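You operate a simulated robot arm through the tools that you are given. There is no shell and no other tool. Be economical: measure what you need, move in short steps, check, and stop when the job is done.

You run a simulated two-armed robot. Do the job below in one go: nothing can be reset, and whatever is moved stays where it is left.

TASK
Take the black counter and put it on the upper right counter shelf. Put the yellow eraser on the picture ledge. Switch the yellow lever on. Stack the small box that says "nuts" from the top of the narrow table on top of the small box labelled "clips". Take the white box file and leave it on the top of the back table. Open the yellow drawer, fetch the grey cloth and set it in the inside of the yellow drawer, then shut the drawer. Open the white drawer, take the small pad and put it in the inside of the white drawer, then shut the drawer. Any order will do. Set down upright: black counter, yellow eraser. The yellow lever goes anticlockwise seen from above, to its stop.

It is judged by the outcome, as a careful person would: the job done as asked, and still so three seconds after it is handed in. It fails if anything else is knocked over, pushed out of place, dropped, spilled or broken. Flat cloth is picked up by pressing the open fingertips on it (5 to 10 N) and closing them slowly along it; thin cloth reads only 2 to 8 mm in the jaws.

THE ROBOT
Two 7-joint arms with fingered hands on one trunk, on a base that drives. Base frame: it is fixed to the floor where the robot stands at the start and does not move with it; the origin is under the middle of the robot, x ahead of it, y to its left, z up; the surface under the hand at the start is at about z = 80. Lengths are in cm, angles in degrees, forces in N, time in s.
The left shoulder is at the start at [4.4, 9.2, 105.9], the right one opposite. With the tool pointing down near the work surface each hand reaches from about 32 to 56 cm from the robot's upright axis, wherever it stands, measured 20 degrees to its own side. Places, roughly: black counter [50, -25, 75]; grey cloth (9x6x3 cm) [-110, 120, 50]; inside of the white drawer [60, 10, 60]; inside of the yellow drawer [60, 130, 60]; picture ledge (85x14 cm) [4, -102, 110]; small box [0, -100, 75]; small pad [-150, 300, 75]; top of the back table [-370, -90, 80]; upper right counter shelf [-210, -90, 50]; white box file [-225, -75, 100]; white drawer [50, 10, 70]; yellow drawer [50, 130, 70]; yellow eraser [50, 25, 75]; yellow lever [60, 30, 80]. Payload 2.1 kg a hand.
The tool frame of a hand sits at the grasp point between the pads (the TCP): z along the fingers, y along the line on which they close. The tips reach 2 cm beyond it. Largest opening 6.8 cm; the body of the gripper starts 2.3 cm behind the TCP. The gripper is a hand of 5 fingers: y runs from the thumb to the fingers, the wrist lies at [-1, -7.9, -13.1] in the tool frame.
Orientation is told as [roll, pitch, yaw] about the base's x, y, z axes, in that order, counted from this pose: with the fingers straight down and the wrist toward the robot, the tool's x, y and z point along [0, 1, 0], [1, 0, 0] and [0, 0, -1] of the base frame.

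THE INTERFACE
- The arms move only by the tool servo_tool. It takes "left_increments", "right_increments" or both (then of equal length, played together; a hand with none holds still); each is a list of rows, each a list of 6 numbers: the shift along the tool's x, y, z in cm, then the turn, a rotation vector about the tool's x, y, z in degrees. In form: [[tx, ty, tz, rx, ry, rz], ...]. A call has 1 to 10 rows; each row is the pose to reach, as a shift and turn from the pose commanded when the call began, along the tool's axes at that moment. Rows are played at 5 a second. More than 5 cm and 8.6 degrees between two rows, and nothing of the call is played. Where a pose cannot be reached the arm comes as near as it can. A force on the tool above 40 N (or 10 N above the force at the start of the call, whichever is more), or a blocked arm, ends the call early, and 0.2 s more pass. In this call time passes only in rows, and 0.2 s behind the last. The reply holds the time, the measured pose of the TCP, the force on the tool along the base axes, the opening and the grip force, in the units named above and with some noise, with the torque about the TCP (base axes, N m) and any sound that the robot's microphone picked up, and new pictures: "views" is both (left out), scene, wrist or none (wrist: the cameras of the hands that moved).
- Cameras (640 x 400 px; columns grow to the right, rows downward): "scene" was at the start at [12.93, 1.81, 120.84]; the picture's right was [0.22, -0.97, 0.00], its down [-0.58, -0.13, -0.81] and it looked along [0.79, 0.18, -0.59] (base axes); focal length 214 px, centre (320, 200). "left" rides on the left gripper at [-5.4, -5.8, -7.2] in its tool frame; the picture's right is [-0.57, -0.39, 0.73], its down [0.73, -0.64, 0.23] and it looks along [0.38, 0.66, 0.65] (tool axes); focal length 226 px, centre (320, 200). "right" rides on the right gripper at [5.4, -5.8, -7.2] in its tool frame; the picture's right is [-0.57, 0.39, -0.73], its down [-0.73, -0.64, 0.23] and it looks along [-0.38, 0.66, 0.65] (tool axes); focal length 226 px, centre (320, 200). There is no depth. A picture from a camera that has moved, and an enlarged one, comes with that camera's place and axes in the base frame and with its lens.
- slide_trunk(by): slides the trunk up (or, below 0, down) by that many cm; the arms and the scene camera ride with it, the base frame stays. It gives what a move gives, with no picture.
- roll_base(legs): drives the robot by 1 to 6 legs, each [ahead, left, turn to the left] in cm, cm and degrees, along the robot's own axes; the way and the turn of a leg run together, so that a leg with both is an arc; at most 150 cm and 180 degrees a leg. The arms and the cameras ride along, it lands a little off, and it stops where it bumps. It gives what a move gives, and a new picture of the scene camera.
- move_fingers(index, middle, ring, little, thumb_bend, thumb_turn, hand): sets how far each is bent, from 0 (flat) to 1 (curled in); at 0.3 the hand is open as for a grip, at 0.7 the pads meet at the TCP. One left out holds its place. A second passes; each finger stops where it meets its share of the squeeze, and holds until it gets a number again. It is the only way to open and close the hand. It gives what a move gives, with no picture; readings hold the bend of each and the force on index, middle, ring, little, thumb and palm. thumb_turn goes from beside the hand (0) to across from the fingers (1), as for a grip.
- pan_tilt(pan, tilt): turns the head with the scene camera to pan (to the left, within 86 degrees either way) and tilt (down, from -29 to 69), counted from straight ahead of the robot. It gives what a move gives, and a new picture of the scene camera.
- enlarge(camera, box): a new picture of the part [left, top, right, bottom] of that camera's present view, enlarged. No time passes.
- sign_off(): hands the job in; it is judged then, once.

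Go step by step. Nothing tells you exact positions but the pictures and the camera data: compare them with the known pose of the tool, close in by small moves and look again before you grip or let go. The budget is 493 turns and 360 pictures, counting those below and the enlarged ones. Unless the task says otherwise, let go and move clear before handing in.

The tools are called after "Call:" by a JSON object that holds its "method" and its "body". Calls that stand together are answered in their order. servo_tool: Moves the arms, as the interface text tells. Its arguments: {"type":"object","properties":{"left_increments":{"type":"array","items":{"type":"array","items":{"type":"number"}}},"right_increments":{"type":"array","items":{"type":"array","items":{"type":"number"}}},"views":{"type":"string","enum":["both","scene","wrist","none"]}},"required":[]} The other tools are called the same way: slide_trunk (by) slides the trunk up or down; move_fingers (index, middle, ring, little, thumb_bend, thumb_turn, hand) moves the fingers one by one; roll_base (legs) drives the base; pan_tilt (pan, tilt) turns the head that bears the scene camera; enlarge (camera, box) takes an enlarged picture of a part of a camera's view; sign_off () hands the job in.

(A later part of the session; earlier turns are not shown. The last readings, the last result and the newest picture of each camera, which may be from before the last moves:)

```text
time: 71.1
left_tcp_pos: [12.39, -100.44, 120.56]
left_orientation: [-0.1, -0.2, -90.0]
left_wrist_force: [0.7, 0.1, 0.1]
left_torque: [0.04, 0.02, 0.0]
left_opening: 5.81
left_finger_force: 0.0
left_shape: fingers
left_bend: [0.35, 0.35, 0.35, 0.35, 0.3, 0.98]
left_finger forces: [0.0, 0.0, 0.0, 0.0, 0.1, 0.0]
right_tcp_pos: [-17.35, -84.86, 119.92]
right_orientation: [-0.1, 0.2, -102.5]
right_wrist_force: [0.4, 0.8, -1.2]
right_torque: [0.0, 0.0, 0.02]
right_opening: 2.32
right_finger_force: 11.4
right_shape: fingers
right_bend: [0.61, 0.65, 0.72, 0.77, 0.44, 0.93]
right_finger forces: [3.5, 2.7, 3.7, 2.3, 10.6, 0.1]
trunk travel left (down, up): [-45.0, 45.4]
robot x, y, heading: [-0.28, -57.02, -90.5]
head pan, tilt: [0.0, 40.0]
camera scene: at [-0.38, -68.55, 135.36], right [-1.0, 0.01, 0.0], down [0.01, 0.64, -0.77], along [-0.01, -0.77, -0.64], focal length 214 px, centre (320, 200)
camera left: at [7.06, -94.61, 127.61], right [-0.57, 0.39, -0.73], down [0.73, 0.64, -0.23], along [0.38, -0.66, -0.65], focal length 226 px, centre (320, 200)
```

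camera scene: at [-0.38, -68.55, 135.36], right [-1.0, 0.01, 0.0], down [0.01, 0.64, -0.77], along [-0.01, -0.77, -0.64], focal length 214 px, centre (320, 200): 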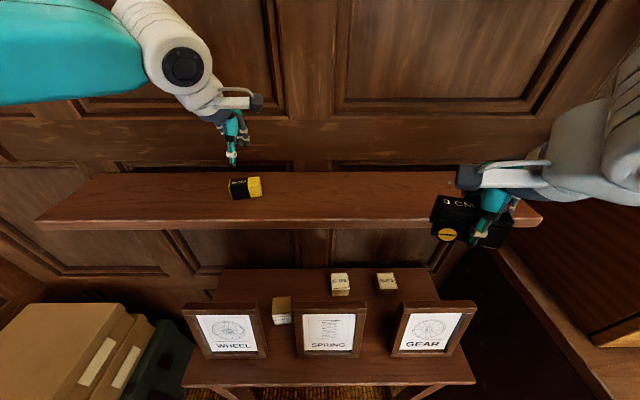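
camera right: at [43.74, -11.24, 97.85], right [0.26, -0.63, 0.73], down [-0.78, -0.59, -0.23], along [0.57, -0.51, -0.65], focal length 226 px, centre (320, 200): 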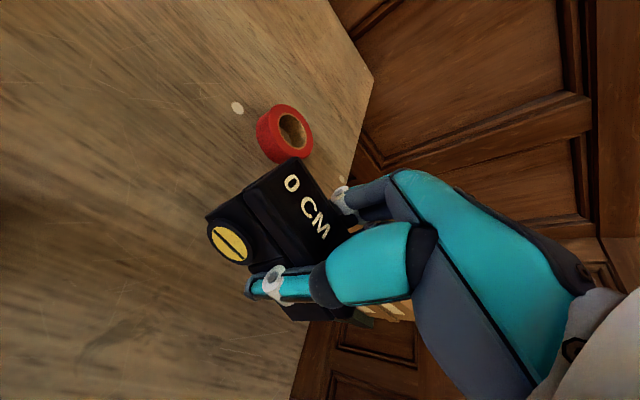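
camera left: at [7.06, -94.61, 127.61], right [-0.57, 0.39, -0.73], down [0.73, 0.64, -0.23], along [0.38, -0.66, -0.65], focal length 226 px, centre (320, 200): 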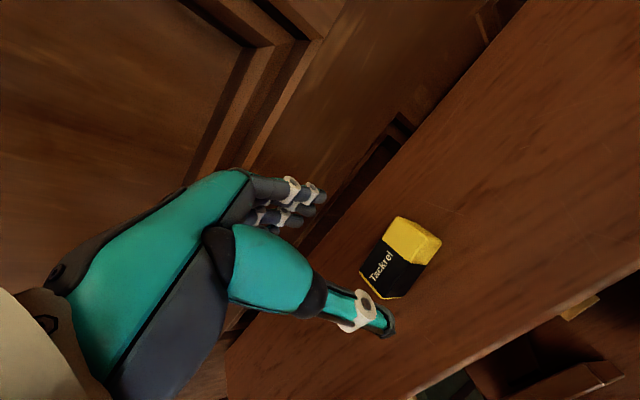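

The eraser stands on the ledge. The nuts box suits the right hand, which holds the counter, so I deliver the counter first: pull the left hand in, back off and move west.

Call:
{"method": "servo_tool", "body": {"left_increments": [[0, -4, -2, 0, 0, 0], [0, -8, -2, 0, 0, 0], [0, -12, -2, 0, 0, 0], [0, -16, -2, 0, 0, 0]], "views": "none"}}

Call:
{"method": "roll_base", "body": {"legs": [[-40, 0, 0], [0, -110, 0]]}}

Call:
{"method": "pan_tilt", "body": {"pan": -30, "tilt": 30}}

```text
time: 72.1
left_tcp_pos: [12.36, -84.37, 122.49]
left_orientation: [-0.1, -0.2, -90.0]
left_wrist_force: [0.2, -0.1, -0.3]
left_torque: [0.03, -0.02, -0.04]
left_opening: 5.83
left_finger_force: 0.1
left_shape: fingers
left_bend: [0.35, 0.35, 0.35, 0.35, 0.3, 0.98]
left_finger forces: [0.0, 0.1, 0.0, 0.0, 0.0, 0.0]
right_tcp_pos: [-17.07, -84.94, 119.87]
right_orientation: [0.1, 0.1, -102.4]
right_wrist_force: [0.3, -0.1, -1.9]
right_torque: [0.0, 0.0, 0.01]
right_opening: 2.33
right_finger_force: 11.1
right_shape: fingers
right_bend: [0.61, 0.65, 0.72, 0.77, 0.44, 0.93]
right_finger forces: [3.7, 2.7, 3.6, 2.2, 10.4, 0.0]
trunk travel left (down, up): [-45.0, 45.4]
robot x, y, heading: [-0.07, -57.94, -90.4]
head pan, tilt: [0.0, 40.0]
```

```text
time: 79.8
left_tcp_pos: [-97.76, -42.89, 122.51]
left_orientation: [-0.1, -0.1, -91.4]
left_wrist_force: [-0.8, 0.2, -0.2]
left_torque: [0.01, -0.02, -0.01]
left_opening: 5.78
left_finger_force: 0.1
left_shape: fingers
left_bend: [0.35, 0.35, 0.35, 0.35, 0.3, 0.98]
left_finger forces: [0.0, 0.0, 0.0, 0.1, 0.1, 0.0]
right_tcp_pos: [-127.52, -42.7, 119.97]
right_orientation: [0.0, 0.0, -103.9]
right_wrist_force: [-0.5, 0.0, -1.9]
right_torque: [-0.03, -0.03, 0.02]
right_opening: 2.31
right_finger_force: 11.2
right_shape: fingers
right_bend: [0.61, 0.65, 0.72, 0.77, 0.44, 0.93]
right_finger forces: [3.6, 2.6, 3.7, 2.1, 10.5, 0.0]
trunk travel left (down, up): [-45.0, 45.4]
robot x, y, heading: [-110.24, -15.69, -91.7]
head pan, tilt: [0.0, 40.0]
camera scene: at [-110.18, -26.75, 135.36], right [-1.0, 0.03, 0.0], down [0.02, 0.64, -0.77], along [-0.02, -0.77, -0.64], focal length 214 px, centre (320, 200)
```

scene: 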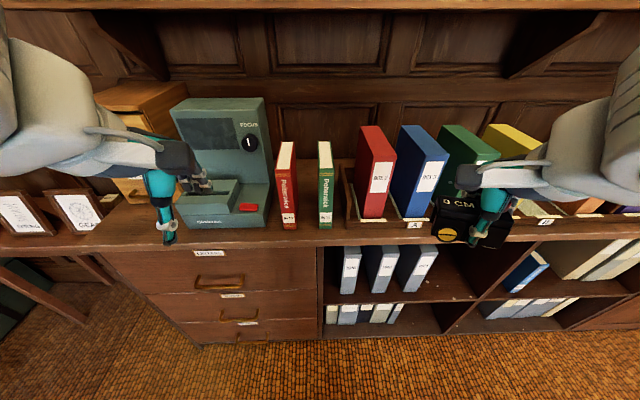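

```text
time: 80.8
left_tcp_pos: [-97.59, -42.98, 122.4]
left_orientation: [0.0, -0.2, -91.3]
left_wrist_force: [-0.7, 0.4, 0.8]
left_torque: [-0.02, 0.0, 0.02]
left_opening: 5.84
left_finger_force: 0.0
left_shape: fingers
left_bend: [0.35, 0.35, 0.35, 0.35, 0.3, 0.98]
left_finger forces: [0.0, 0.0, 0.0, 0.0, 0.0, 0.0]
right_tcp_pos: [-127.32, -42.7, 120.02]
right_orientation: [0.0, 0.1, -103.9]
right_wrist_force: [0.0, 0.1, -2.2]
right_torque: [0.0, 0.01, -0.02]
right_opening: 2.35
right_finger_force: 11.5
right_shape: fingers
right_bend: [0.61, 0.65, 0.72, 0.77, 0.44, 0.93]
right_finger forces: [3.5, 2.8, 3.7, 2.1, 10.4, 0.0]
trunk travel left (down, up): [-45.0, 45.4]
robot x, y, heading: [-109.87, -15.58, -91.8]
head pan, tilt: [-30.0, 30.0]
camera scene: at [-114.65, -25.95, 136.89], right [-0.85, 0.53, 0.0], down [0.26, 0.43, -0.87], along [-0.46, -0.74, -0.5], focal length 214 px, centre (320, 200)
```

scene: 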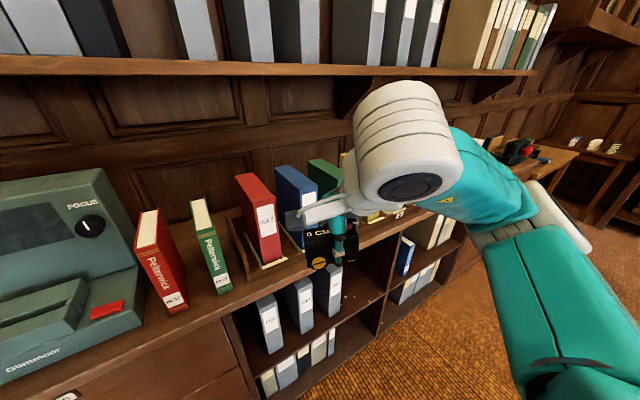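

The counter has an open shelf unit with upper and lower compartments; I move further west to see the right one.

Call:
{"method": "roll_base", "body": {"legs": [[0, -85, 1.8]]}}

Call:
{"method": "pan_tilt", "body": {"pan": 0, "tilt": 35}}

```text
time: 85.3
left_tcp_pos: [-182.66, -41.35, 122.35]
left_orientation: [-0.2, -0.1, -89.1]
left_wrist_force: [0.1, -0.8, 0.7]
left_torque: [-0.01, 0.0, -0.04]
left_opening: 5.79
left_finger_force: 0.1
left_shape: fingers
left_bend: [0.35, 0.35, 0.35, 0.35, 0.3, 0.98]
left_finger forces: [0.1, 0.0, 0.1, 0.0, 0.1, 0.1]
right_tcp_pos: [-212.4, -42.15, 119.79]
right_orientation: [0.0, 0.1, -101.7]
right_wrist_force: [-0.2, 0.7, -2.2]
right_torque: [-0.02, 0.04, 0.01]
right_opening: 2.29
right_finger_force: 11.2
right_shape: fingers
right_bend: [0.61, 0.65, 0.72, 0.77, 0.44, 0.93]
right_finger forces: [3.6, 2.7, 3.8, 2.1, 10.4, 0.0]
trunk travel left (down, up): [-45.0, 45.4]
robot x, y, heading: [-195.86, -14.66, -89.6]
head pan, tilt: [-30.0, 30.0]
camera scene: at [-200.29, -24.95, 136.89], right [-0.87, 0.5, 0.0], down [0.25, 0.43, -0.87], along [-0.43, -0.75, -0.5], focal length 214 px, centre (320, 200)
```

scene: 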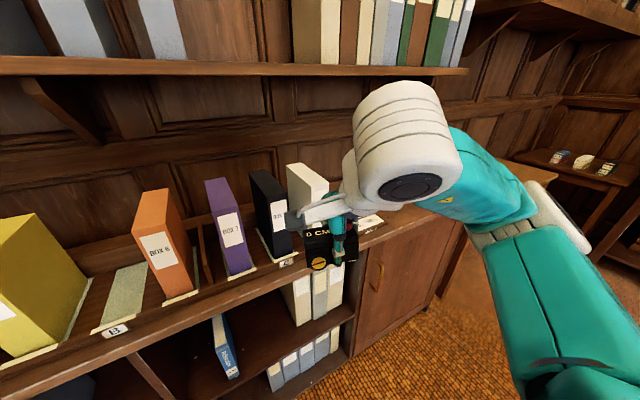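

```text
time: 86.3
left_tcp_pos: [-182.79, -41.41, 122.42]
left_orientation: [0.0, -0.1, -89.2]
left_wrist_force: [-0.7, 0.0, 0.0]
left_torque: [-0.01, 0.01, 0.01]
left_opening: 5.79
left_finger_force: 0.1
left_shape: fingers
left_bend: [0.35, 0.35, 0.35, 0.35, 0.3, 0.98]
left_finger forces: [0.0, 0.0, 0.0, 0.0, 0.0, 0.1]
right_tcp_pos: [-212.29, -42.17, 119.89]
right_orientation: [0.0, 0.0, -101.7]
right_wrist_force: [0.5, 0.1, -0.4]
right_torque: [-0.02, 0.03, -0.01]
right_opening: 2.33
right_finger_force: 11.2
right_shape: fingers
right_bend: [0.61, 0.65, 0.72, 0.77, 0.44, 0.93]
right_finger forces: [3.5, 2.7, 3.7, 2.1, 10.4, 0.1]
trunk travel left (down, up): [-45.0, 45.4]
robot x, y, heading: [-195.62, -14.27, -89.7]
head pan, tilt: [0.0, 35.0]
camera scene: at [-195.75, -25.91, 136.12], right [-1.0, 0.0, 0.0], down [0.0, 0.57, -0.82], along [0.0, -0.82, -0.57], focal length 214 px, centre (320, 200)
```

scene: 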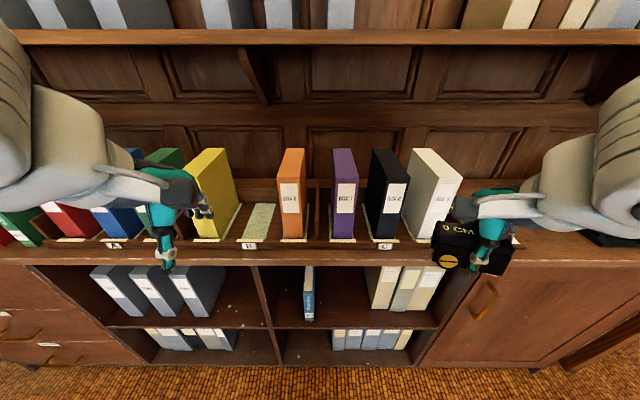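

The upper right compartment has a gap between the blue book and the cream files, roughly x -197 to -214. I'll lower the trunk so I can look and reach in.

Call:
{"method": "roll_base", "body": {"legs": [[0, 7, 0]]}}

Call:
{"method": "slide_trunk", "body": {"by": -42}}

Call:
{"method": "pan_tilt", "body": {"pan": -10, "tilt": 40}}

```text
time: 87.3
left_tcp_pos: [-175.7, -41.37, 122.35]
left_orientation: [-0.1, -0.1, -89.2]
left_wrist_force: [0.2, -0.1, 0.1]
left_torque: [-0.02, -0.01, 0.01]
left_opening: 5.82
left_finger_force: 0.0
left_shape: fingers
left_bend: [0.35, 0.35, 0.35, 0.35, 0.3, 0.98]
left_finger forces: [0.0, 0.1, 0.0, 0.0, 0.1, 0.0]
right_tcp_pos: [-205.35, -42.16, 119.9]
right_orientation: [0.0, 0.1, -101.8]
right_wrist_force: [-1.0, 0.1, -1.7]
right_torque: [0.02, 0.0, -0.02]
right_opening: 2.3
right_finger_force: 11.1
right_shape: fingers
right_bend: [0.61, 0.65, 0.72, 0.77, 0.44, 0.93]
right_finger forces: [3.6, 2.6, 3.7, 2.1, 10.3, 0.0]
trunk travel left (down, up): [-45.0, 45.4]
robot x, y, heading: [-188.94, -13.88, -89.6]
head pan, tilt: [0.0, 35.0]
camera scene: at [-188.71, -25.87, 136.12], right [-1.0, 0.0, 0.0], down [0.0, 0.57, -0.82], along [0.0, -0.82, -0.57], focal length 214 px, centre (320, 200)
```

scene: 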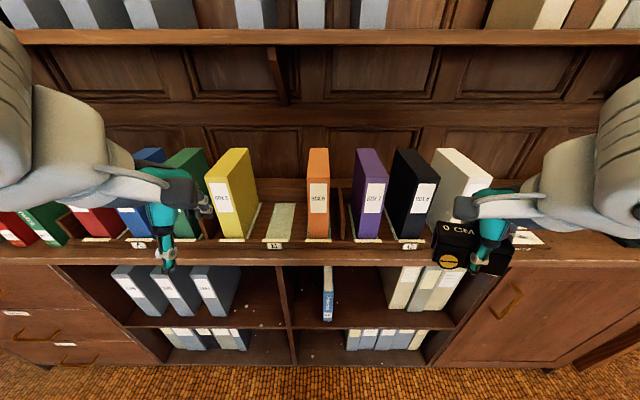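

```text
refused: -42 is not a number from -40 to 40
```

```text
time: 88.0
left_tcp_pos: [-175.69, -41.26, 122.44]
left_orientation: [-0.1, -0.2, -89.2]
left_wrist_force: [0.5, -0.6, 1.2]
left_torque: [0.02, -0.01, 0.02]
left_opening: 5.81
left_finger_force: 0.1
left_shape: fingers
left_bend: [0.35, 0.35, 0.35, 0.35, 0.3, 0.98]
left_finger forces: [0.1, 0.1, 0.0, 0.0, 0.0, 0.0]
right_tcp_pos: [-205.41, -42.13, 119.85]
right_orientation: [0.0, 0.1, -101.8]
right_wrist_force: [0.0, 0.0, -2.1]
right_torque: [0.0, 0.01, 0.03]
right_opening: 2.31
right_finger_force: 11.2
right_shape: fingers
right_bend: [0.61, 0.65, 0.72, 0.77, 0.44, 0.93]
right_finger forces: [3.5, 2.7, 3.6, 2.2, 10.5, 0.1]
trunk travel left (down, up): [-45.0, 45.4]
robot x, y, heading: [-188.85, -14.24, -89.8]
head pan, tilt: [-10.0, 40.0]
camera scene: at [-190.27, -25.45, 135.36], right [-0.99, 0.17, 0.0], down [0.11, 0.63, -0.77], along [-0.13, -0.76, -0.64], focal length 214 px, centre (320, 200)
```

scene: 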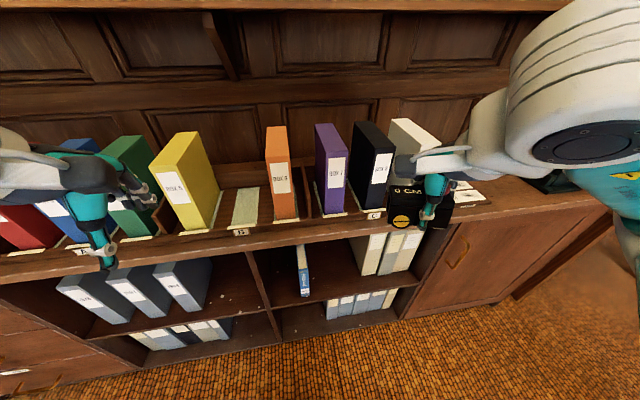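

Call:
{"method": "slide_trunk", "body": {"by": -40}}

Call:
{"method": "pan_tilt", "body": {"pan": -10, "tilt": 40}}

```text
time: 91.8
left_tcp_pos: [-175.67, -41.32, 82.37]
left_orientation: [-0.1, -0.1, -89.2]
left_wrist_force: [-0.4, 0.1, -0.3]
left_torque: [-0.02, -0.02, -0.02]
left_opening: 5.81
left_finger_force: 0.1
left_shape: fingers
left_bend: [0.35, 0.35, 0.35, 0.35, 0.3, 0.98]
left_finger forces: [0.0, 0.0, 0.0, 0.0, 0.1, 0.0]
right_tcp_pos: [-205.5, -43.67, 78.17]
right_orientation: [-0.9, 4.3, -101.8]
right_wrist_force: [0.4, -0.1, -1.9]
right_torque: [-0.03, 0.02, -0.01]
right_opening: 2.33
right_finger_force: 11.3
right_shape: fingers
right_bend: [0.61, 0.66, 0.72, 0.77, 0.43, 0.93]
right_finger forces: [3.6, 2.8, 3.7, 2.1, 10.3, 0.0]
trunk travel left (down, up): [-5.0, 85.4]
robot x, y, heading: [-189.07, -14.25, -89.8]
head pan, tilt: [-10.0, 40.0]
```

```text
time: 92.4
left_tcp_pos: [-175.73, -41.32, 82.35]
left_orientation: [-0.2, -0.1, -89.3]
left_wrist_force: [-0.2, 0.0, 0.4]
left_torque: [0.02, 0.01, -0.01]
left_opening: 5.8
left_finger_force: 0.1
left_shape: fingers
left_bend: [0.35, 0.35, 0.35, 0.35, 0.3, 0.98]
left_finger forces: [0.0, 0.0, 0.1, 0.0, 0.0, 0.1]
right_tcp_pos: [-205.35, -43.7, 78.2]
right_orientation: [-0.9, 4.3, -101.9]
right_wrist_force: [-0.2, -0.1, -2.5]
right_torque: [-0.02, 0.01, 0.0]
right_opening: 2.3
right_finger_force: 11.6
right_shape: fingers
right_bend: [0.61, 0.66, 0.72, 0.77, 0.43, 0.93]
right_finger forces: [3.6, 2.6, 3.7, 2.1, 10.3, 0.1]
trunk travel left (down, up): [-5.0, 85.4]
robot x, y, heading: [-188.93, -14.38, -89.7]
head pan, tilt: [-10.0, 40.0]
camera scene: at [-190.25, -32.92, 94.77], right [-0.99, 0.17, 0.0], down [0.11, 0.63, -0.77], along [-0.13, -0.75, -0.64], focal length 214 px, centre (320, 200)
```

scene: 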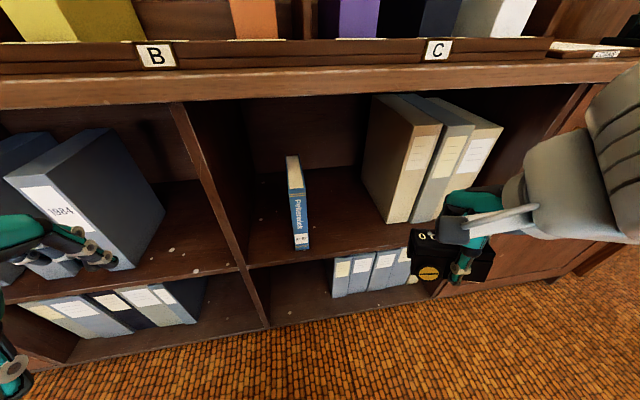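

The gap in the shelf is about x -193 to -218 at z about 40. I extend and lower the right hand in front of the shelf first.

Call:
{"method": "servo_tool", "body": {"right_increments": [[0.6, 2.7, 2, 0, 0, 0], [1.2, 5.4, 4, 0, 0, 0], [1.8, 8.1, 7, 0, 0, 0], [2.3, 10.8, 10, 0, 0, 0], [2.3, 10.8, 14, 0, 0, 0], [2.3, 10.8, 18, 0, 0, 0], [2.3, 10.8, 22, 0, 0, 0], [2.3, 10.8, 26, 0, 0, 0]], "views": "both"}}

```text
time: 94.2
left_tcp_pos: [-175.81, -41.3, 82.42]
left_orientation: [0.0, -0.1, -89.2]
left_wrist_force: [-0.1, -0.2, -0.2]
left_torque: [0.0, -0.02, 0.02]
left_opening: 5.78
left_finger_force: 0.0
left_shape: fingers
left_bend: [0.35, 0.35, 0.35, 0.35, 0.3, 0.98]
left_finger forces: [0.0, 0.0, 0.1, 0.0, 0.0, 0.0]
right_tcp_pos: [-205.22, -52.72, 51.08]
right_orientation: [-1.0, 4.2, -101.8]
right_wrist_force: [-0.3, 0.0, -1.5]
right_torque: [-0.02, -0.03, 0.01]
right_opening: 2.3
right_finger_force: 10.5
right_shape: fingers
right_bend: [0.61, 0.66, 0.72, 0.78, 0.41, 0.93]
right_finger forces: [3.5, 2.5, 3.6, 2.0, 9.8, 0.1]
trunk travel left (down, up): [-5.0, 85.4]
robot x, y, heading: [-189.17, -14.85, -89.8]
head pan, tilt: [-10.0, 40.0]
camera scene: at [-190.25, -32.92, 94.77], right [-0.99, 0.17, 0.0], down [0.11, 0.63, -0.77], along [-0.13, -0.75, -0.64], focal length 214 px, centre (320, 200)
camera right: at [-198.74, -48.71, 58.69], right [-0.63, -0.32, 0.71], down [-0.59, 0.79, -0.17], along [-0.5, -0.52, -0.69], focal length 226 px, centre (320, 200)
```

scene: 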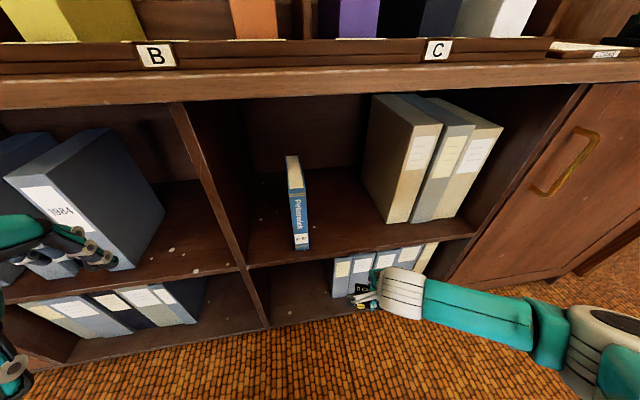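
right: 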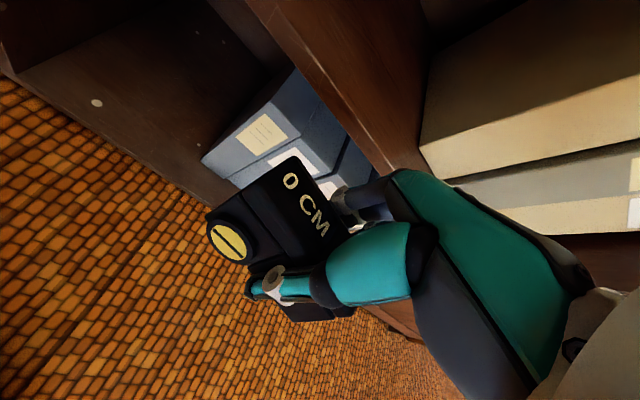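

I drive back a bit, straighten the arm further and level the hand, so the forearm stays clear of the cabinet.

Call:
{"method": "roll_base", "body": {"legs": [[-12, 0, 0]]}}

Call:
{"method": "servo_tool", "body": {"right_increments": [[0.6, 2.9, 0, -1.4, 0.3, 0], [1.2, 5.8, 1, -2.8, 0.6, 0], [1.8, 8.7, 3, -4.2, 1, 0], [2.3, 11, 5, -4.2, 1, 0]], "views": "both"}}

```text
time: 95.5
left_tcp_pos: [-175.96, -29.34, 82.41]
left_orientation: [-0.1, 0.0, -89.4]
left_wrist_force: [-0.2, 0.0, -0.4]
left_torque: [0.02, 0.0, 0.01]
left_opening: 5.8
left_finger_force: 0.0
left_shape: fingers
left_bend: [0.35, 0.35, 0.35, 0.35, 0.3, 0.98]
left_finger forces: [0.0, 0.0, 0.1, 0.0, 0.1, 0.1]
right_tcp_pos: [-205.43, -40.67, 51.33]
right_orientation: [-0.9, 4.4, -101.9]
right_wrist_force: [0.1, -0.4, -2.5]
right_torque: [-0.04, -0.01, -0.02]
right_opening: 2.29
right_finger_force: 11.0
right_shape: fingers
right_bend: [0.61, 0.66, 0.72, 0.78, 0.41, 0.93]
right_finger forces: [3.6, 2.6, 3.6, 2.1, 9.8, 0.0]
trunk travel left (down, up): [-5.0, 85.4]
robot x, y, heading: [-189.34, -2.49, -90.1]
head pan, tilt: [-10.0, 40.0]
camera scene: at [-190.32, -20.83, 94.76], right [-0.99, 0.17, 0.0], down [0.11, 0.63, -0.77], along [-0.13, -0.75, -0.64], focal length 214 px, centre (320, 200)
```

scene: 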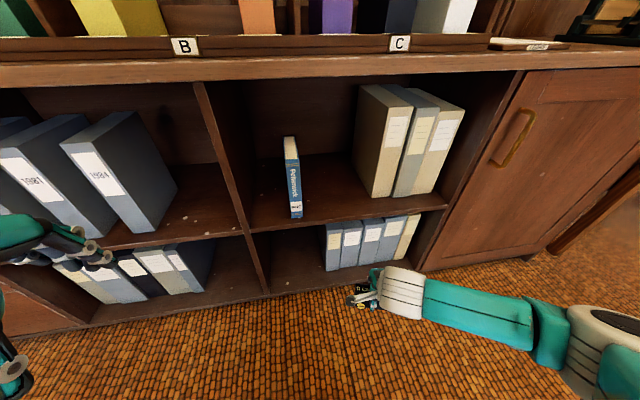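

```text
time: 96.5
left_tcp_pos: [-175.8, -29.27, 82.45]
left_orientation: [0.0, -0.2, -89.2]
left_wrist_force: [0.5, 0.9, -0.8]
left_torque: [-0.02, -0.01, 0.01]
left_opening: 5.82
left_finger_force: 0.0
left_shape: fingers
left_bend: [0.35, 0.35, 0.35, 0.35, 0.3, 0.98]
left_finger forces: [0.0, 0.1, 0.0, 0.0, 0.0, 0.0]
right_tcp_pos: [-205.4, -51.79, 45.47]
right_orientation: [0.3, 0.0, -101.8]
right_wrist_force: [-0.9, -0.9, -1.2]
right_torque: [0.01, 0.0, 0.02]
right_opening: 2.29
right_finger_force: 10.8
right_shape: fingers
right_bend: [0.61, 0.66, 0.72, 0.78, 0.41, 0.93]
right_finger forces: [3.5, 2.5, 3.6, 2.0, 9.7, 0.0]
trunk travel left (down, up): [-5.0, 85.4]
robot x, y, heading: [-188.97, -2.41, -90.2]
head pan, tilt: [-10.0, 40.0]
camera scene: at [-190.33, -20.82, 94.76], right [-0.99, 0.17, 0.0], down [0.11, 0.63, -0.77], along [-0.13, -0.75, -0.64], focal length 214 px, centre (320, 200)
camera right: at [-198.87, -47.12, 52.61], right [-0.64, -0.26, 0.73], down [-0.59, 0.78, -0.23], along [-0.5, -0.57, -0.65], focal length 226 px, centre (320, 200)
```

scene: 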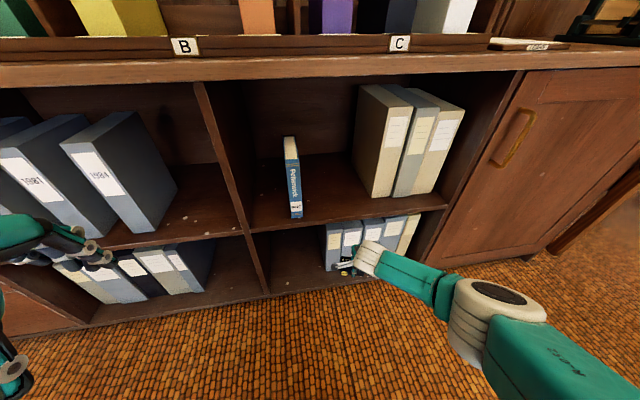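
right: 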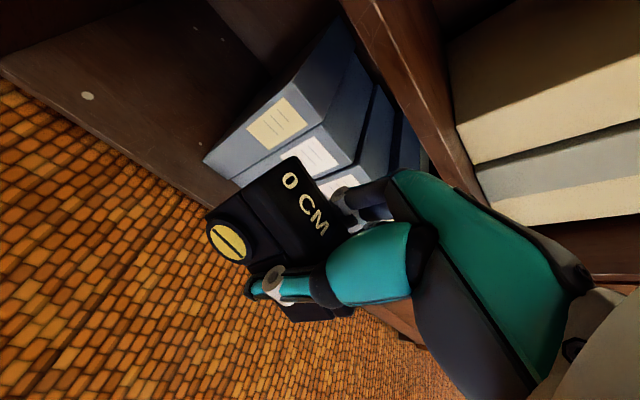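

The shelf board may be higher than I first reckoned (z 45–50), so I raise the hand and look again before driving in.

Call:
{"method": "servo_tool", "body": {"right_increments": [[0, 0, -4, 0, 0, 0], [0, 0, -8, 0, 0, 0], [0, 0, -12, 0, 0, 0]], "views": "wrist"}}

Call:
{"method": "enlarge", "body": {"camera": "scene", "box": [230, 130, 470, 280]}}

```text
time: 97.3
left_tcp_pos: [-175.91, -29.23, 82.36]
left_orientation: [-0.2, 0.0, -89.3]
left_wrist_force: [0.0, -0.2, 0.6]
left_torque: [0.0, 0.02, -0.01]
left_opening: 5.83
left_finger_force: 0.0
left_shape: fingers
left_bend: [0.35, 0.35, 0.35, 0.35, 0.3, 0.98]
left_finger forces: [0.0, 0.0, 0.0, 0.0, 0.0, 0.1]
right_tcp_pos: [-205.54, -51.51, 57.34]
right_orientation: [0.0, 0.3, -101.8]
right_wrist_force: [-1.0, 0.7, -1.5]
right_torque: [-0.03, -0.01, 0.02]
right_opening: 2.28
right_finger_force: 10.6
right_shape: fingers
right_bend: [0.62, 0.66, 0.72, 0.78, 0.41, 0.93]
right_finger forces: [3.5, 2.6, 3.5, 1.9, 9.6, 0.0]
trunk travel left (down, up): [-5.0, 85.4]
robot x, y, heading: [-188.96, -2.29, -89.8]
head pan, tilt: [-10.0, 40.0]
camera right: at [-199.05, -46.98, 64.47], right [-0.64, -0.26, 0.73], down [-0.59, 0.78, -0.23], along [-0.5, -0.57, -0.65], focal length 226 px, centre (320, 200)
```

right: 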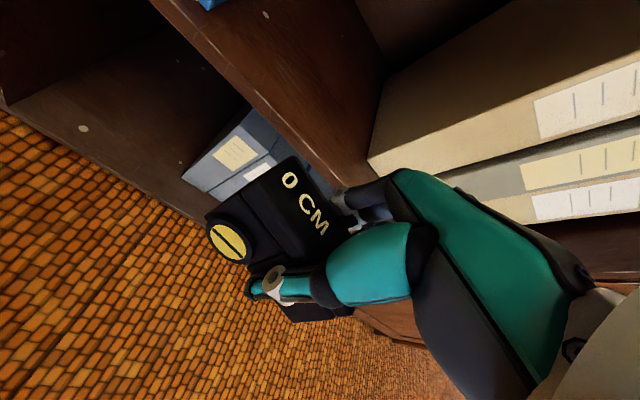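

```text
2.67 times, centred on (350, 205) of scene
camera zoom: at [-190.32, -20.83, 94.76], right [-0.99, 0.17, 0.0], down [0.11, 0.63, -0.77], along [-0.13, -0.75, -0.64], focal length 572 px, centre (240, 187)
```

zoom: 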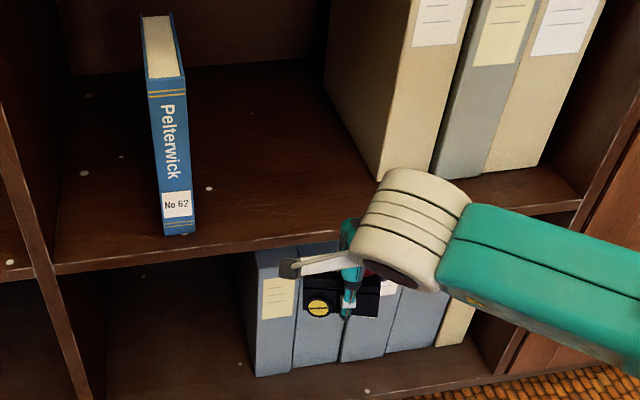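

Matching a file corner in two views puts the shelf top at z 50.5 with its front edge at y about -64. My hand at z 57 clears it, so I drive in.

Call:
{"method": "roll_base", "body": {"legs": [[16, 0, 0]]}}

Call:
{"method": "enlarge", "body": {"camera": "right", "box": [0, 0, 640, 400]}}

```text
time: 98.7
left_tcp_pos: [-175.8, -45.55, 82.42]
left_orientation: [0.0, -0.1, -89.2]
left_wrist_force: [0.5, 0.1, 0.0]
left_torque: [-0.06, 0.02, -0.02]
left_opening: 5.79
left_finger_force: 0.0
left_shape: fingers
left_bend: [0.35, 0.35, 0.35, 0.35, 0.3, 0.98]
left_finger forces: [0.0, 0.1, 0.1, 0.1, 0.1, 0.0]
right_tcp_pos: [-205.61, -67.68, 57.21]
right_orientation: [0.1, 0.0, -101.7]
right_wrist_force: [0.1, 0.6, -1.7]
right_torque: [0.0, 0.04, 0.01]
right_opening: 2.3
right_finger_force: 10.3
right_shape: fingers
right_bend: [0.62, 0.66, 0.72, 0.78, 0.41, 0.93]
right_finger forces: [3.5, 2.5, 3.5, 1.9, 9.6, 0.1]
trunk travel left (down, up): [-5.0, 85.4]
robot x, y, heading: [-188.9, -18.69, -89.7]
head pan, tilt: [-10.0, 40.0]
camera scene: at [-190.27, -37.06, 94.77], right [-0.99, 0.17, 0.0], down [0.11, 0.63, -0.77], along [-0.13, -0.75, -0.64], focal length 214 px, centre (320, 200)
```

scene: 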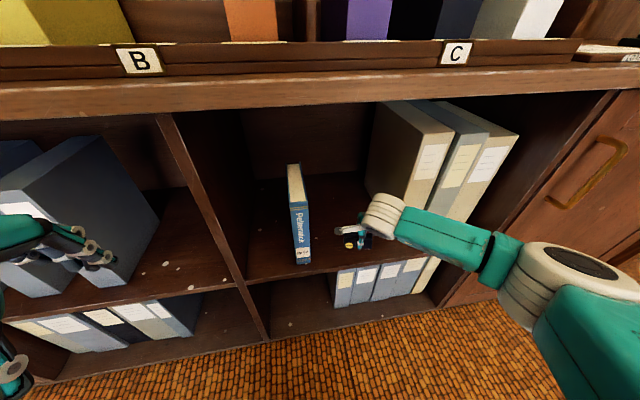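

```text
1.00 times, centred on (320, 200) of right (not enlarged: the box is as wide or as high as the picture)
camera zoom: at [-199.01, -63.23, 64.43], right [-0.64, -0.26, 0.73], down [-0.59, 0.78, -0.23], along [-0.5, -0.57, -0.65], focal length 226 px, centre (320, 200)
```

zoom: 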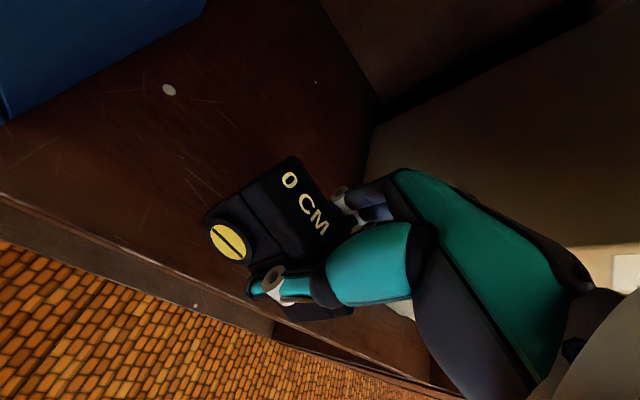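

Call:
{"method": "roll_base", "body": {"legs": [[7.5, 0.5, 0]]}}

Call:
{"method": "servo_tool", "body": {"right_increments": [[0, 0, 1.5, 0, 0, 0], [0, 0, 3, 0, 0, 0]], "views": "wrist"}}

```text
time: 99.7
left_tcp_pos: [-175.23, -52.99, 82.36]
left_orientation: [-0.1, -0.1, -89.5]
left_wrist_force: [-1.0, 0.6, -0.2]
left_torque: [-0.01, 0.01, -0.02]
left_opening: 5.82
left_finger_force: 0.1
left_shape: fingers
left_bend: [0.35, 0.35, 0.35, 0.35, 0.3, 0.98]
left_finger forces: [0.0, 0.0, 0.1, 0.0, 0.1, 0.0]
right_tcp_pos: [-205.01, -75.07, 57.3]
right_orientation: [0.1, 0.1, -102.0]
right_wrist_force: [0.2, 0.6, -1.9]
right_torque: [0.0, 0.03, -0.04]
right_opening: 2.33
right_finger_force: 10.7
right_shape: fingers
right_bend: [0.62, 0.66, 0.72, 0.78, 0.41, 0.93]
right_finger forces: [3.5, 2.4, 3.5, 2.0, 9.6, 0.0]
trunk travel left (down, up): [-5.0, 85.4]
robot x, y, heading: [-188.52, -26.22, -90.1]
head pan, tilt: [-10.0, 40.0]
camera scene: at [-189.76, -44.45, 94.77], right [-0.99, 0.17, 0.0], down [0.11, 0.63, -0.77], along [-0.13, -0.75, -0.64], focal length 214 px, centre (320, 200)
```

scene: 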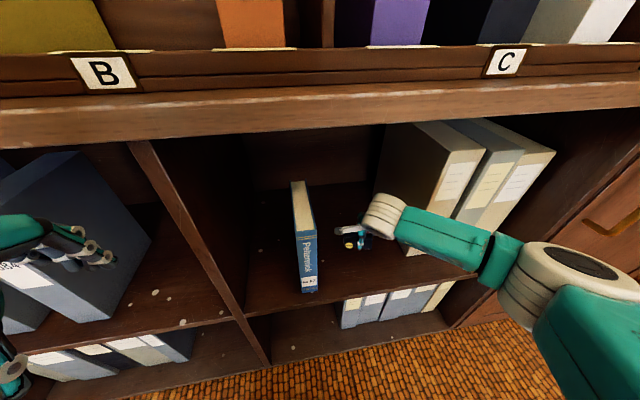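

```text
time: 100.3
left_tcp_pos: [-175.41, -52.92, 82.39]
left_orientation: [0.0, -0.2, -89.4]
left_wrist_force: [0.4, -0.3, -0.2]
left_torque: [-0.01, 0.02, 0.03]
left_opening: 5.79
left_finger_force: 0.1
left_shape: fingers
left_bend: [0.35, 0.35, 0.35, 0.35, 0.3, 0.98]
left_finger forces: [0.0, 0.1, 0.0, 0.0, 0.0, 0.0]
right_tcp_pos: [-205.08, -75.18, 54.38]
right_orientation: [0.1, 0.1, -101.8]
right_wrist_force: [-0.3, 0.7, -2.2]
right_torque: [0.01, 0.03, -0.01]
right_opening: 2.28
right_finger_force: 10.4
right_shape: fingers
right_bend: [0.62, 0.66, 0.72, 0.78, 0.41, 0.93]
right_finger forces: [3.5, 2.5, 3.5, 1.8, 9.5, 0.1]
trunk travel left (down, up): [-5.0, 85.4]
robot x, y, heading: [-188.58, -25.93, -89.9]
head pan, tilt: [-10.0, 40.0]
camera right: at [-198.56, -70.61, 61.5], right [-0.64, -0.26, 0.73], down [-0.58, 0.78, -0.23], along [-0.5, -0.57, -0.65], focal length 226 px, centre (320, 200)
```

right: 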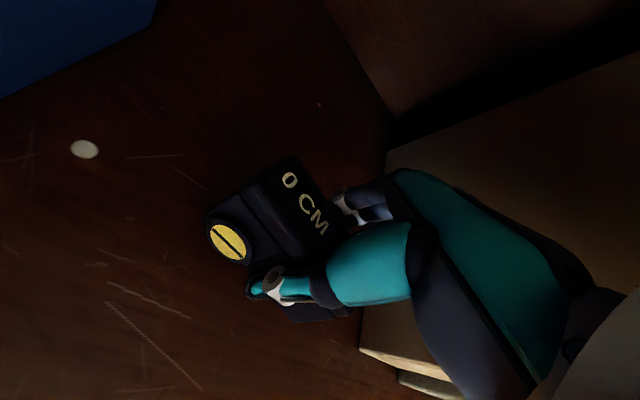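

Close to the shelf; I lower in small steps until contact.

Call:
{"method": "servo_tool", "body": {"right_increments": [[0, 0, 0.4, 0, 0, 0], [0, 0, 0.8, 0, 0, 0]], "views": "none"}}

Call:
{"method": "servo_tool", "body": {"right_increments": [[0, 0, 0.3, 0, 0, 0], [0, 0, 0.5, 0, 0, 0]], "views": "none"}}

```text
time: 100.9
left_tcp_pos: [-175.36, -52.86, 82.36]
left_orientation: [-0.1, -0.1, -89.5]
left_wrist_force: [0.9, 0.6, -0.1]
left_torque: [0.01, -0.01, -0.03]
left_opening: 5.78
left_finger_force: 0.0
left_shape: fingers
left_bend: [0.35, 0.35, 0.35, 0.35, 0.3, 0.98]
left_finger forces: [0.0, 0.0, 0.0, 0.0, 0.1, 0.0]
right_tcp_pos: [-205.16, -75.22, 53.54]
right_orientation: [0.1, 0.2, -101.8]
right_wrist_force: [0.4, -0.8, -1.5]
right_torque: [0.0, 0.04, 0.01]
right_opening: 2.26
right_finger_force: 10.4
right_shape: fingers
right_bend: [0.62, 0.66, 0.72, 0.78, 0.41, 0.93]
right_finger forces: [3.6, 2.5, 3.5, 1.8, 9.4, 0.0]
trunk travel left (down, up): [-5.0, 85.4]
robot x, y, heading: [-187.95, -26.02, -89.9]
head pan, tilt: [-10.0, 40.0]
```

```text
time: 101.5
left_tcp_pos: [-175.32, -53.02, 82.42]
left_orientation: [-0.2, -0.1, -89.4]
left_wrist_force: [-0.6, 0.8, 0.1]
left_torque: [-0.01, -0.01, 0.04]
left_opening: 5.79
left_finger_force: 0.1
left_shape: fingers
left_bend: [0.35, 0.35, 0.35, 0.35, 0.3, 0.98]
left_finger forces: [0.0, 0.0, 0.0, 0.0, 0.1, 0.0]
right_tcp_pos: [-205.07, -75.08, 52.99]
right_orientation: [0.1, 0.1, -101.9]
right_wrist_force: [-0.2, -0.3, -1.4]
right_torque: [-0.03, -0.03, -0.02]
right_opening: 2.29
right_finger_force: 10.8
right_shape: fingers
right_bend: [0.62, 0.66, 0.72, 0.78, 0.41, 0.93]
right_finger forces: [3.5, 2.4, 3.6, 1.8, 9.6, 0.0]
trunk travel left (down, up): [-5.0, 85.4]
robot x, y, heading: [-188.39, -25.97, -89.7]
head pan, tilt: [-10.0, 40.0]
```

Call:
{"method": "servo_tool", "body": {"right_increments": [[0, 0, 0.2, 0, 0, 0], [0, 0, 0.4, 0, 0, 0]], "views": "none"}}

Call:
{"method": "enlarge", "body": {"camera": "right", "box": [160, 150, 400, 300]}}

```text
time: 102.1
left_tcp_pos: [-175.27, -52.81, 82.44]
left_orientation: [-0.1, 0.1, -89.5]
left_wrist_force: [0.9, 0.6, 1.1]
left_torque: [-0.01, 0.01, -0.01]
left_opening: 5.78
left_finger_force: 0.1
left_shape: fingers
left_bend: [0.35, 0.35, 0.35, 0.35, 0.3, 0.98]
left_finger forces: [0.0, 0.0, 0.0, 0.0, 0.0, 0.1]
right_tcp_pos: [-205.0, -75.12, 52.5]
right_orientation: [0.2, 0.2, -101.9]
right_wrist_force: [0.4, 0.5, -1.6]
right_torque: [0.0, 0.03, 0.0]
right_opening: 2.29
right_finger_force: 10.4
right_shape: fingers
right_bend: [0.62, 0.66, 0.72, 0.78, 0.41, 0.93]
right_finger forces: [3.6, 2.5, 3.5, 1.8, 9.5, 0.0]
trunk travel left (down, up): [-5.0, 85.4]
robot x, y, heading: [-188.68, -25.67, -90.1]
head pan, tilt: [-10.0, 40.0]
```

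```text
2.67 times, centred on (280, 225) of right
camera zoom: at [-198.52, -70.61, 59.75], right [-0.64, -0.26, 0.73], down [-0.58, 0.78, -0.23], along [-0.5, -0.57, -0.65], focal length 603 px, centre (427, 133)
```

zoom: 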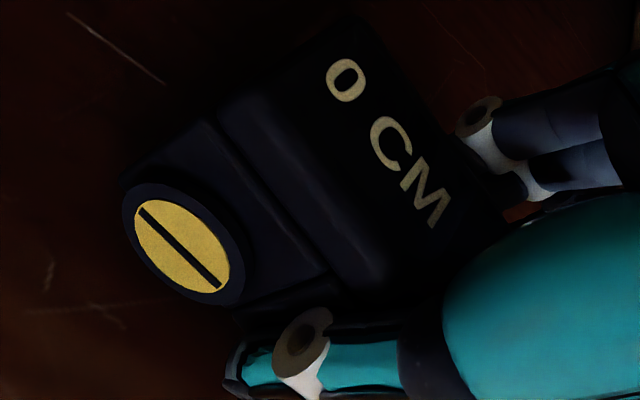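

Call:
{"method": "servo_tool", "body": {"right_increments": [[0, 0, 0.2, 0, 0, 0], [0, 0, 0.4, 0, 0, 0]], "views": "none"}}

Call:
{"method": "servo_tool", "body": {"right_increments": [[0, 0, 0.2, 0, 0, 0], [0, 0, 0.4, 0, 0, 0]], "views": "none"}}

```text
time: 102.7
left_tcp_pos: [-175.39, -52.85, 82.36]
left_orientation: [0.0, -0.1, -89.4]
left_wrist_force: [0.2, -0.4, 0.7]
left_torque: [-0.01, 0.01, 0.01]
left_opening: 5.8
left_finger_force: 0.2
left_shape: fingers
left_bend: [0.35, 0.35, 0.35, 0.35, 0.3, 0.98]
left_finger forces: [0.0, 0.0, 0.0, 0.0, 0.0, 0.1]
right_tcp_pos: [-204.98, -75.13, 52.16]
right_orientation: [0.1, 0.1, -101.9]
right_wrist_force: [0.1, 0.4, -1.3]
right_torque: [-0.02, 0.02, -0.01]
right_opening: 2.28
right_finger_force: 10.8
right_shape: fingers
right_bend: [0.62, 0.66, 0.72, 0.78, 0.41, 0.93]
right_finger forces: [3.5, 2.5, 3.5, 1.7, 9.5, 0.1]
trunk travel left (down, up): [-5.0, 85.4]
robot x, y, heading: [-188.36, -25.85, -90.0]
head pan, tilt: [-10.0, 40.0]
```

```text
time: 103.3
left_tcp_pos: [-175.25, -52.88, 82.47]
left_orientation: [-0.1, -0.2, -89.4]
left_wrist_force: [-0.2, -0.1, 0.5]
left_torque: [0.0, 0.04, -0.02]
left_opening: 5.79
left_finger_force: 0.1
left_shape: fingers
left_bend: [0.35, 0.35, 0.35, 0.35, 0.3, 0.98]
left_finger forces: [0.1, 0.1, 0.0, 0.0, 0.0, 0.0]
right_tcp_pos: [-204.91, -75.01, 51.88]
right_orientation: [0.1, 0.1, -102.0]
right_wrist_force: [-0.1, 0.9, 1.8]
right_torque: [0.01, -0.08, 0.03]
right_opening: 2.28
right_finger_force: 10.9
right_shape: fingers
right_bend: [0.62, 0.66, 0.72, 0.78, 0.4, 0.93]
right_finger forces: [3.6, 2.5, 3.4, 2.4, 10.5, 0.0]
trunk travel left (down, up): [-5.0, 85.4]
robot x, y, heading: [-188.18, -25.82, -90.0]
head pan, tilt: [-10.0, 40.0]
```

Contact felt. I release.

Call:
{"method": "move_fingers", "body": {"hand": "right", "index": 0.55, "middle": 0.55, "ring": 0.55, "little": 0.55, "thumb_bend": 0.4}}

Call:
{"method": "move_fingers", "body": {"hand": "right", "index": 0.33, "middle": 0.33, "ring": 0.33, "little": 0.33, "thumb_bend": 0.27}}

Call:
{"method": "servo_tool", "body": {"right_increments": [[0, 0, -1.5, 0, 0, 0], [0, 0, -4, 0, 0, 0], [0, 0, -8, 0, 0, 0]], "views": "both"}}

```text
time: 104.3
left_tcp_pos: [-175.39, -52.92, 82.36]
left_orientation: [-0.1, -0.1, -89.4]
left_wrist_force: [0.4, 0.2, 0.1]
left_torque: [-0.02, 0.0, -0.02]
left_opening: 5.79
left_finger_force: 0.0
left_shape: fingers
left_bend: [0.35, 0.35, 0.35, 0.35, 0.3, 0.98]
left_finger forces: [0.0, 0.1, 0.1, 0.1, 0.1, 0.0]
right_tcp_pos: [-204.88, -75.2, 51.86]
right_orientation: [0.1, 0.2, -101.9]
right_wrist_force: [0.1, -0.3, -0.3]
right_torque: [0.0, 0.03, 0.03]
right_opening: 3.31
right_finger_force: 0.2
right_shape: fingers
right_bend: [0.55, 0.55, 0.55, 0.55, 0.4, 0.98]
right_finger forces: [0.0, 0.0, 0.1, 0.1, 0.1, 0.0]
trunk travel left (down, up): [-5.0, 85.4]
robot x, y, heading: [-188.54, -25.87, -89.9]
head pan, tilt: [-10.0, 40.0]
```

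```text
time: 105.3
left_tcp_pos: [-175.41, -52.9, 82.43]
left_orientation: [-0.1, -0.1, -89.4]
left_wrist_force: [0.2, 0.6, 0.3]
left_torque: [-0.01, 0.04, 0.0]
left_opening: 5.79
left_finger_force: 0.0
left_shape: fingers
left_bend: [0.35, 0.35, 0.35, 0.35, 0.3, 0.98]
left_finger forces: [0.1, 0.1, 0.0, 0.1, 0.1, 0.0]
right_tcp_pos: [-204.9, -75.06, 51.88]
right_orientation: [0.1, 0.1, -101.9]
right_wrist_force: [0.3, 0.5, 0.6]
right_torque: [0.03, 0.03, 0.01]
right_opening: 6.15
right_finger_force: 0.2
right_shape: fingers
right_bend: [0.33, 0.33, 0.33, 0.33, 0.27, 0.98]
right_finger forces: [0.0, 0.1, 0.1, 0.0, 0.3, 0.1]
trunk travel left (down, up): [-5.0, 85.4]
robot x, y, heading: [-188.14, -26.2, -89.8]
head pan, tilt: [-10.0, 40.0]
```

```text
time: 106.1
left_tcp_pos: [-175.4, -52.89, 82.32]
left_orientation: [-0.1, 0.0, -89.4]
left_wrist_force: [0.0, -0.5, -0.2]
left_torque: [-0.01, -0.01, 0.01]
left_opening: 5.79
left_finger_force: 0.0
left_shape: fingers
left_bend: [0.35, 0.35, 0.35, 0.35, 0.3, 0.98]
left_finger forces: [0.1, 0.1, 0.0, 0.0, 0.0, 0.0]
right_tcp_pos: [-204.94, -75.2, 60.12]
right_orientation: [0.1, 0.1, -101.9]
right_wrist_force: [0.0, 0.2, -0.6]
right_torque: [-0.01, -0.02, 0.0]
right_opening: 6.15
right_finger_force: 0.0
right_shape: fingers
right_bend: [0.33, 0.33, 0.33, 0.33, 0.27, 0.98]
right_finger forces: [0.1, 0.0, 0.0, 0.1, 0.1, 0.0]
trunk travel left (down, up): [-5.0, 85.4]
robot x, y, heading: [-188.42, -25.89, -89.9]
head pan, tilt: [-10.0, 40.0]
camera scene: at [-189.76, -44.45, 94.77], right [-0.99, 0.17, 0.0], down [0.11, 0.63, -0.77], along [-0.13, -0.75, -0.64], focal length 214 px, centre (320, 200)
camera right: at [-198.43, -70.57, 67.2], right [-0.64, -0.26, 0.73], down [-0.58, 0.78, -0.23], along [-0.5, -0.57, -0.65], focal length 226 px, centre (320, 200)
```

scene: 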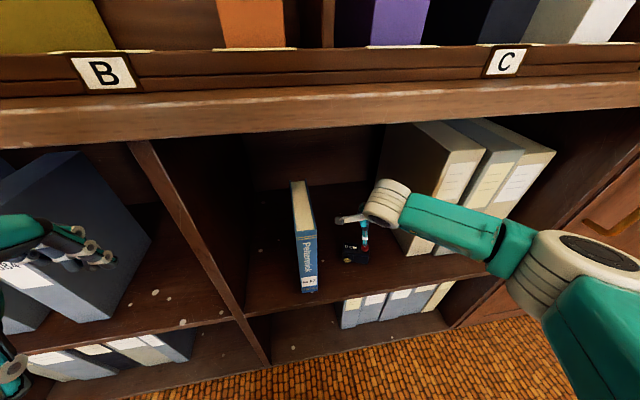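
right: 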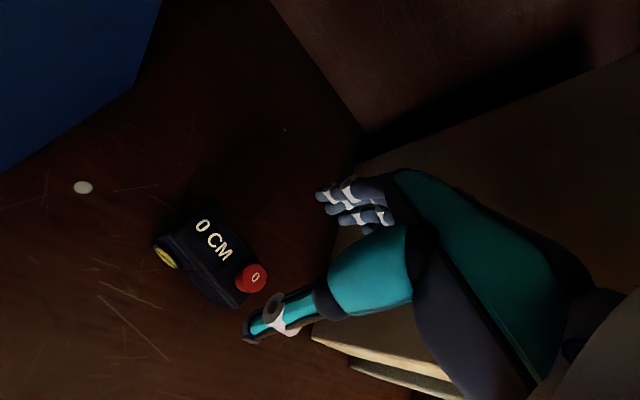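

The counter stands on the shelf, still reading 0 CM. I back out straight, raise the trunk, and look at the white box file.

Call:
{"method": "roll_base", "body": {"legs": [[-30, 0, 0]]}}

Call:
{"method": "slide_trunk", "body": {"by": 40}}

Call:
{"method": "roll_base", "body": {"legs": [[0, -25, 0]]}}

```text
time: 108.2
left_tcp_pos: [-175.52, -23.1, 82.43]
left_orientation: [-0.1, -0.1, -89.6]
left_wrist_force: [0.4, -0.2, -0.3]
left_torque: [0.01, 0.0, 0.02]
left_opening: 5.8
left_finger_force: 0.1
left_shape: fingers
left_bend: [0.35, 0.35, 0.35, 0.35, 0.3, 0.98]
left_finger forces: [0.1, 0.1, 0.0, 0.0, 0.0, 0.0]
right_tcp_pos: [-205.19, -45.19, 59.99]
right_orientation: [0.1, 0.1, -102.1]
right_wrist_force: [-0.3, -0.4, 0.4]
right_torque: [0.01, 0.01, -0.03]
right_opening: 6.16
right_finger_force: 0.2
right_shape: fingers
right_bend: [0.33, 0.33, 0.33, 0.33, 0.27, 0.98]
right_finger forces: [0.0, 0.1, 0.0, 0.0, 0.1, 0.0]
trunk travel left (down, up): [-5.0, 85.4]
robot x, y, heading: [-188.08, 3.55, -89.7]
head pan, tilt: [-10.0, 40.0]
camera scene: at [-189.84, -14.62, 94.76], right [-0.98, 0.18, 0.0], down [0.11, 0.63, -0.77], along [-0.14, -0.75, -0.64], focal length 214 px, centre (320, 200)
```

scene: 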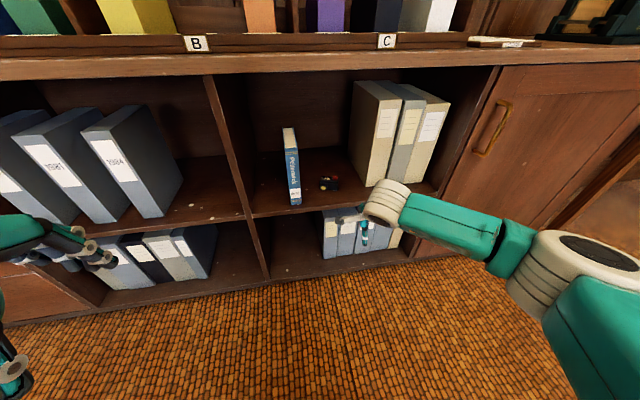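

```text
time: 112.0
left_tcp_pos: [-175.43, -23.12, 122.38]
left_orientation: [-0.1, 0.0, -89.6]
left_wrist_force: [-0.7, -0.4, -0.2]
left_torque: [0.0, 0.0, -0.01]
left_opening: 5.81
left_finger_force: 0.0
left_shape: fingers
left_bend: [0.35, 0.35, 0.35, 0.35, 0.3, 0.98]
left_finger forces: [0.0, 0.0, 0.1, 0.0, 0.0, 0.1]
right_tcp_pos: [-205.2, -45.16, 99.99]
right_orientation: [0.2, 0.2, -102.3]
right_wrist_force: [-0.7, -0.2, 0.0]
right_torque: [-0.02, 0.0, 0.01]
right_opening: 6.16
right_finger_force: 0.0
right_shape: fingers
right_bend: [0.33, 0.33, 0.33, 0.33, 0.27, 0.98]
right_finger forces: [0.1, 0.1, 0.0, 0.1, 0.0, 0.0]
trunk travel left (down, up): [-45.0, 45.4]
robot x, y, heading: [-188.51, 4.09, -89.9]
head pan, tilt: [-10.0, 40.0]
```

```text
time: 113.8
left_tcp_pos: [-200.03, -23.04, 122.49]
left_orientation: [-0.1, -0.2, -89.6]
left_wrist_force: [-0.9, 0.1, 0.4]
left_torque: [-0.01, 0.0, -0.03]
left_opening: 5.81
left_finger_force: 0.0
left_shape: fingers
left_bend: [0.35, 0.35, 0.35, 0.35, 0.3, 0.98]
left_finger forces: [0.1, 0.1, 0.0, 0.0, 0.0, 0.1]
right_tcp_pos: [-229.83, -45.01, 99.98]
right_orientation: [0.2, 0.2, -102.1]
right_wrist_force: [-0.4, 0.8, 0.6]
right_torque: [0.01, -0.02, -0.02]
right_opening: 6.14
right_finger_force: 0.1
right_shape: fingers
right_bend: [0.33, 0.33, 0.33, 0.33, 0.27, 0.98]
right_finger forces: [0.0, 0.0, 0.1, 0.0, 0.0, 0.0]
trunk travel left (down, up): [-45.0, 45.4]
robot x, y, heading: [-213.2, 3.71, -90.1]
head pan, tilt: [-10.0, 40.0]
camera scene: at [-214.52, -7.09, 135.36], right [-0.98, 0.18, 0.0], down [0.11, 0.63, -0.77], along [-0.13, -0.75, -0.64], focal length 214 px, centre (320, 200)
```

scene: 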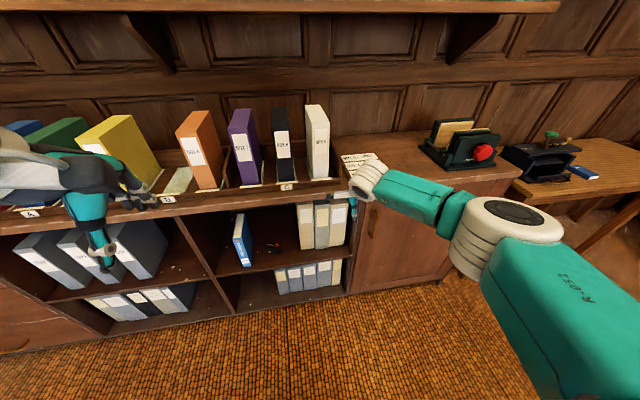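

Call:
{"method": "enlarge", "body": {"camera": "scene", "box": [220, 90, 380, 190]}}

```text
4.00 times, centred on (300, 140) of scene
camera zoom: at [-214.52, -7.09, 135.36], right [-0.98, 0.18, 0.0], down [0.11, 0.63, -0.77], along [-0.13, -0.75, -0.64], focal length 858 px, centre (400, 440)
```

zoom: 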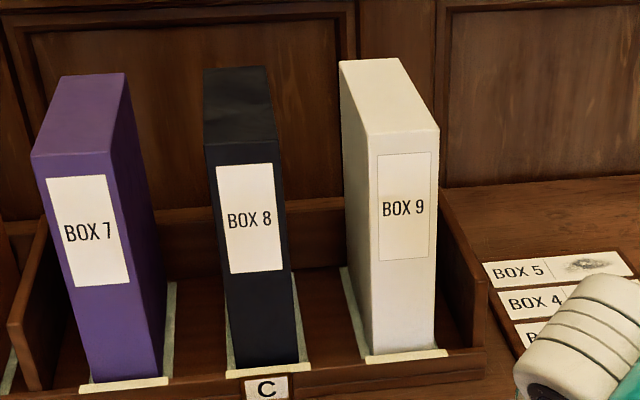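

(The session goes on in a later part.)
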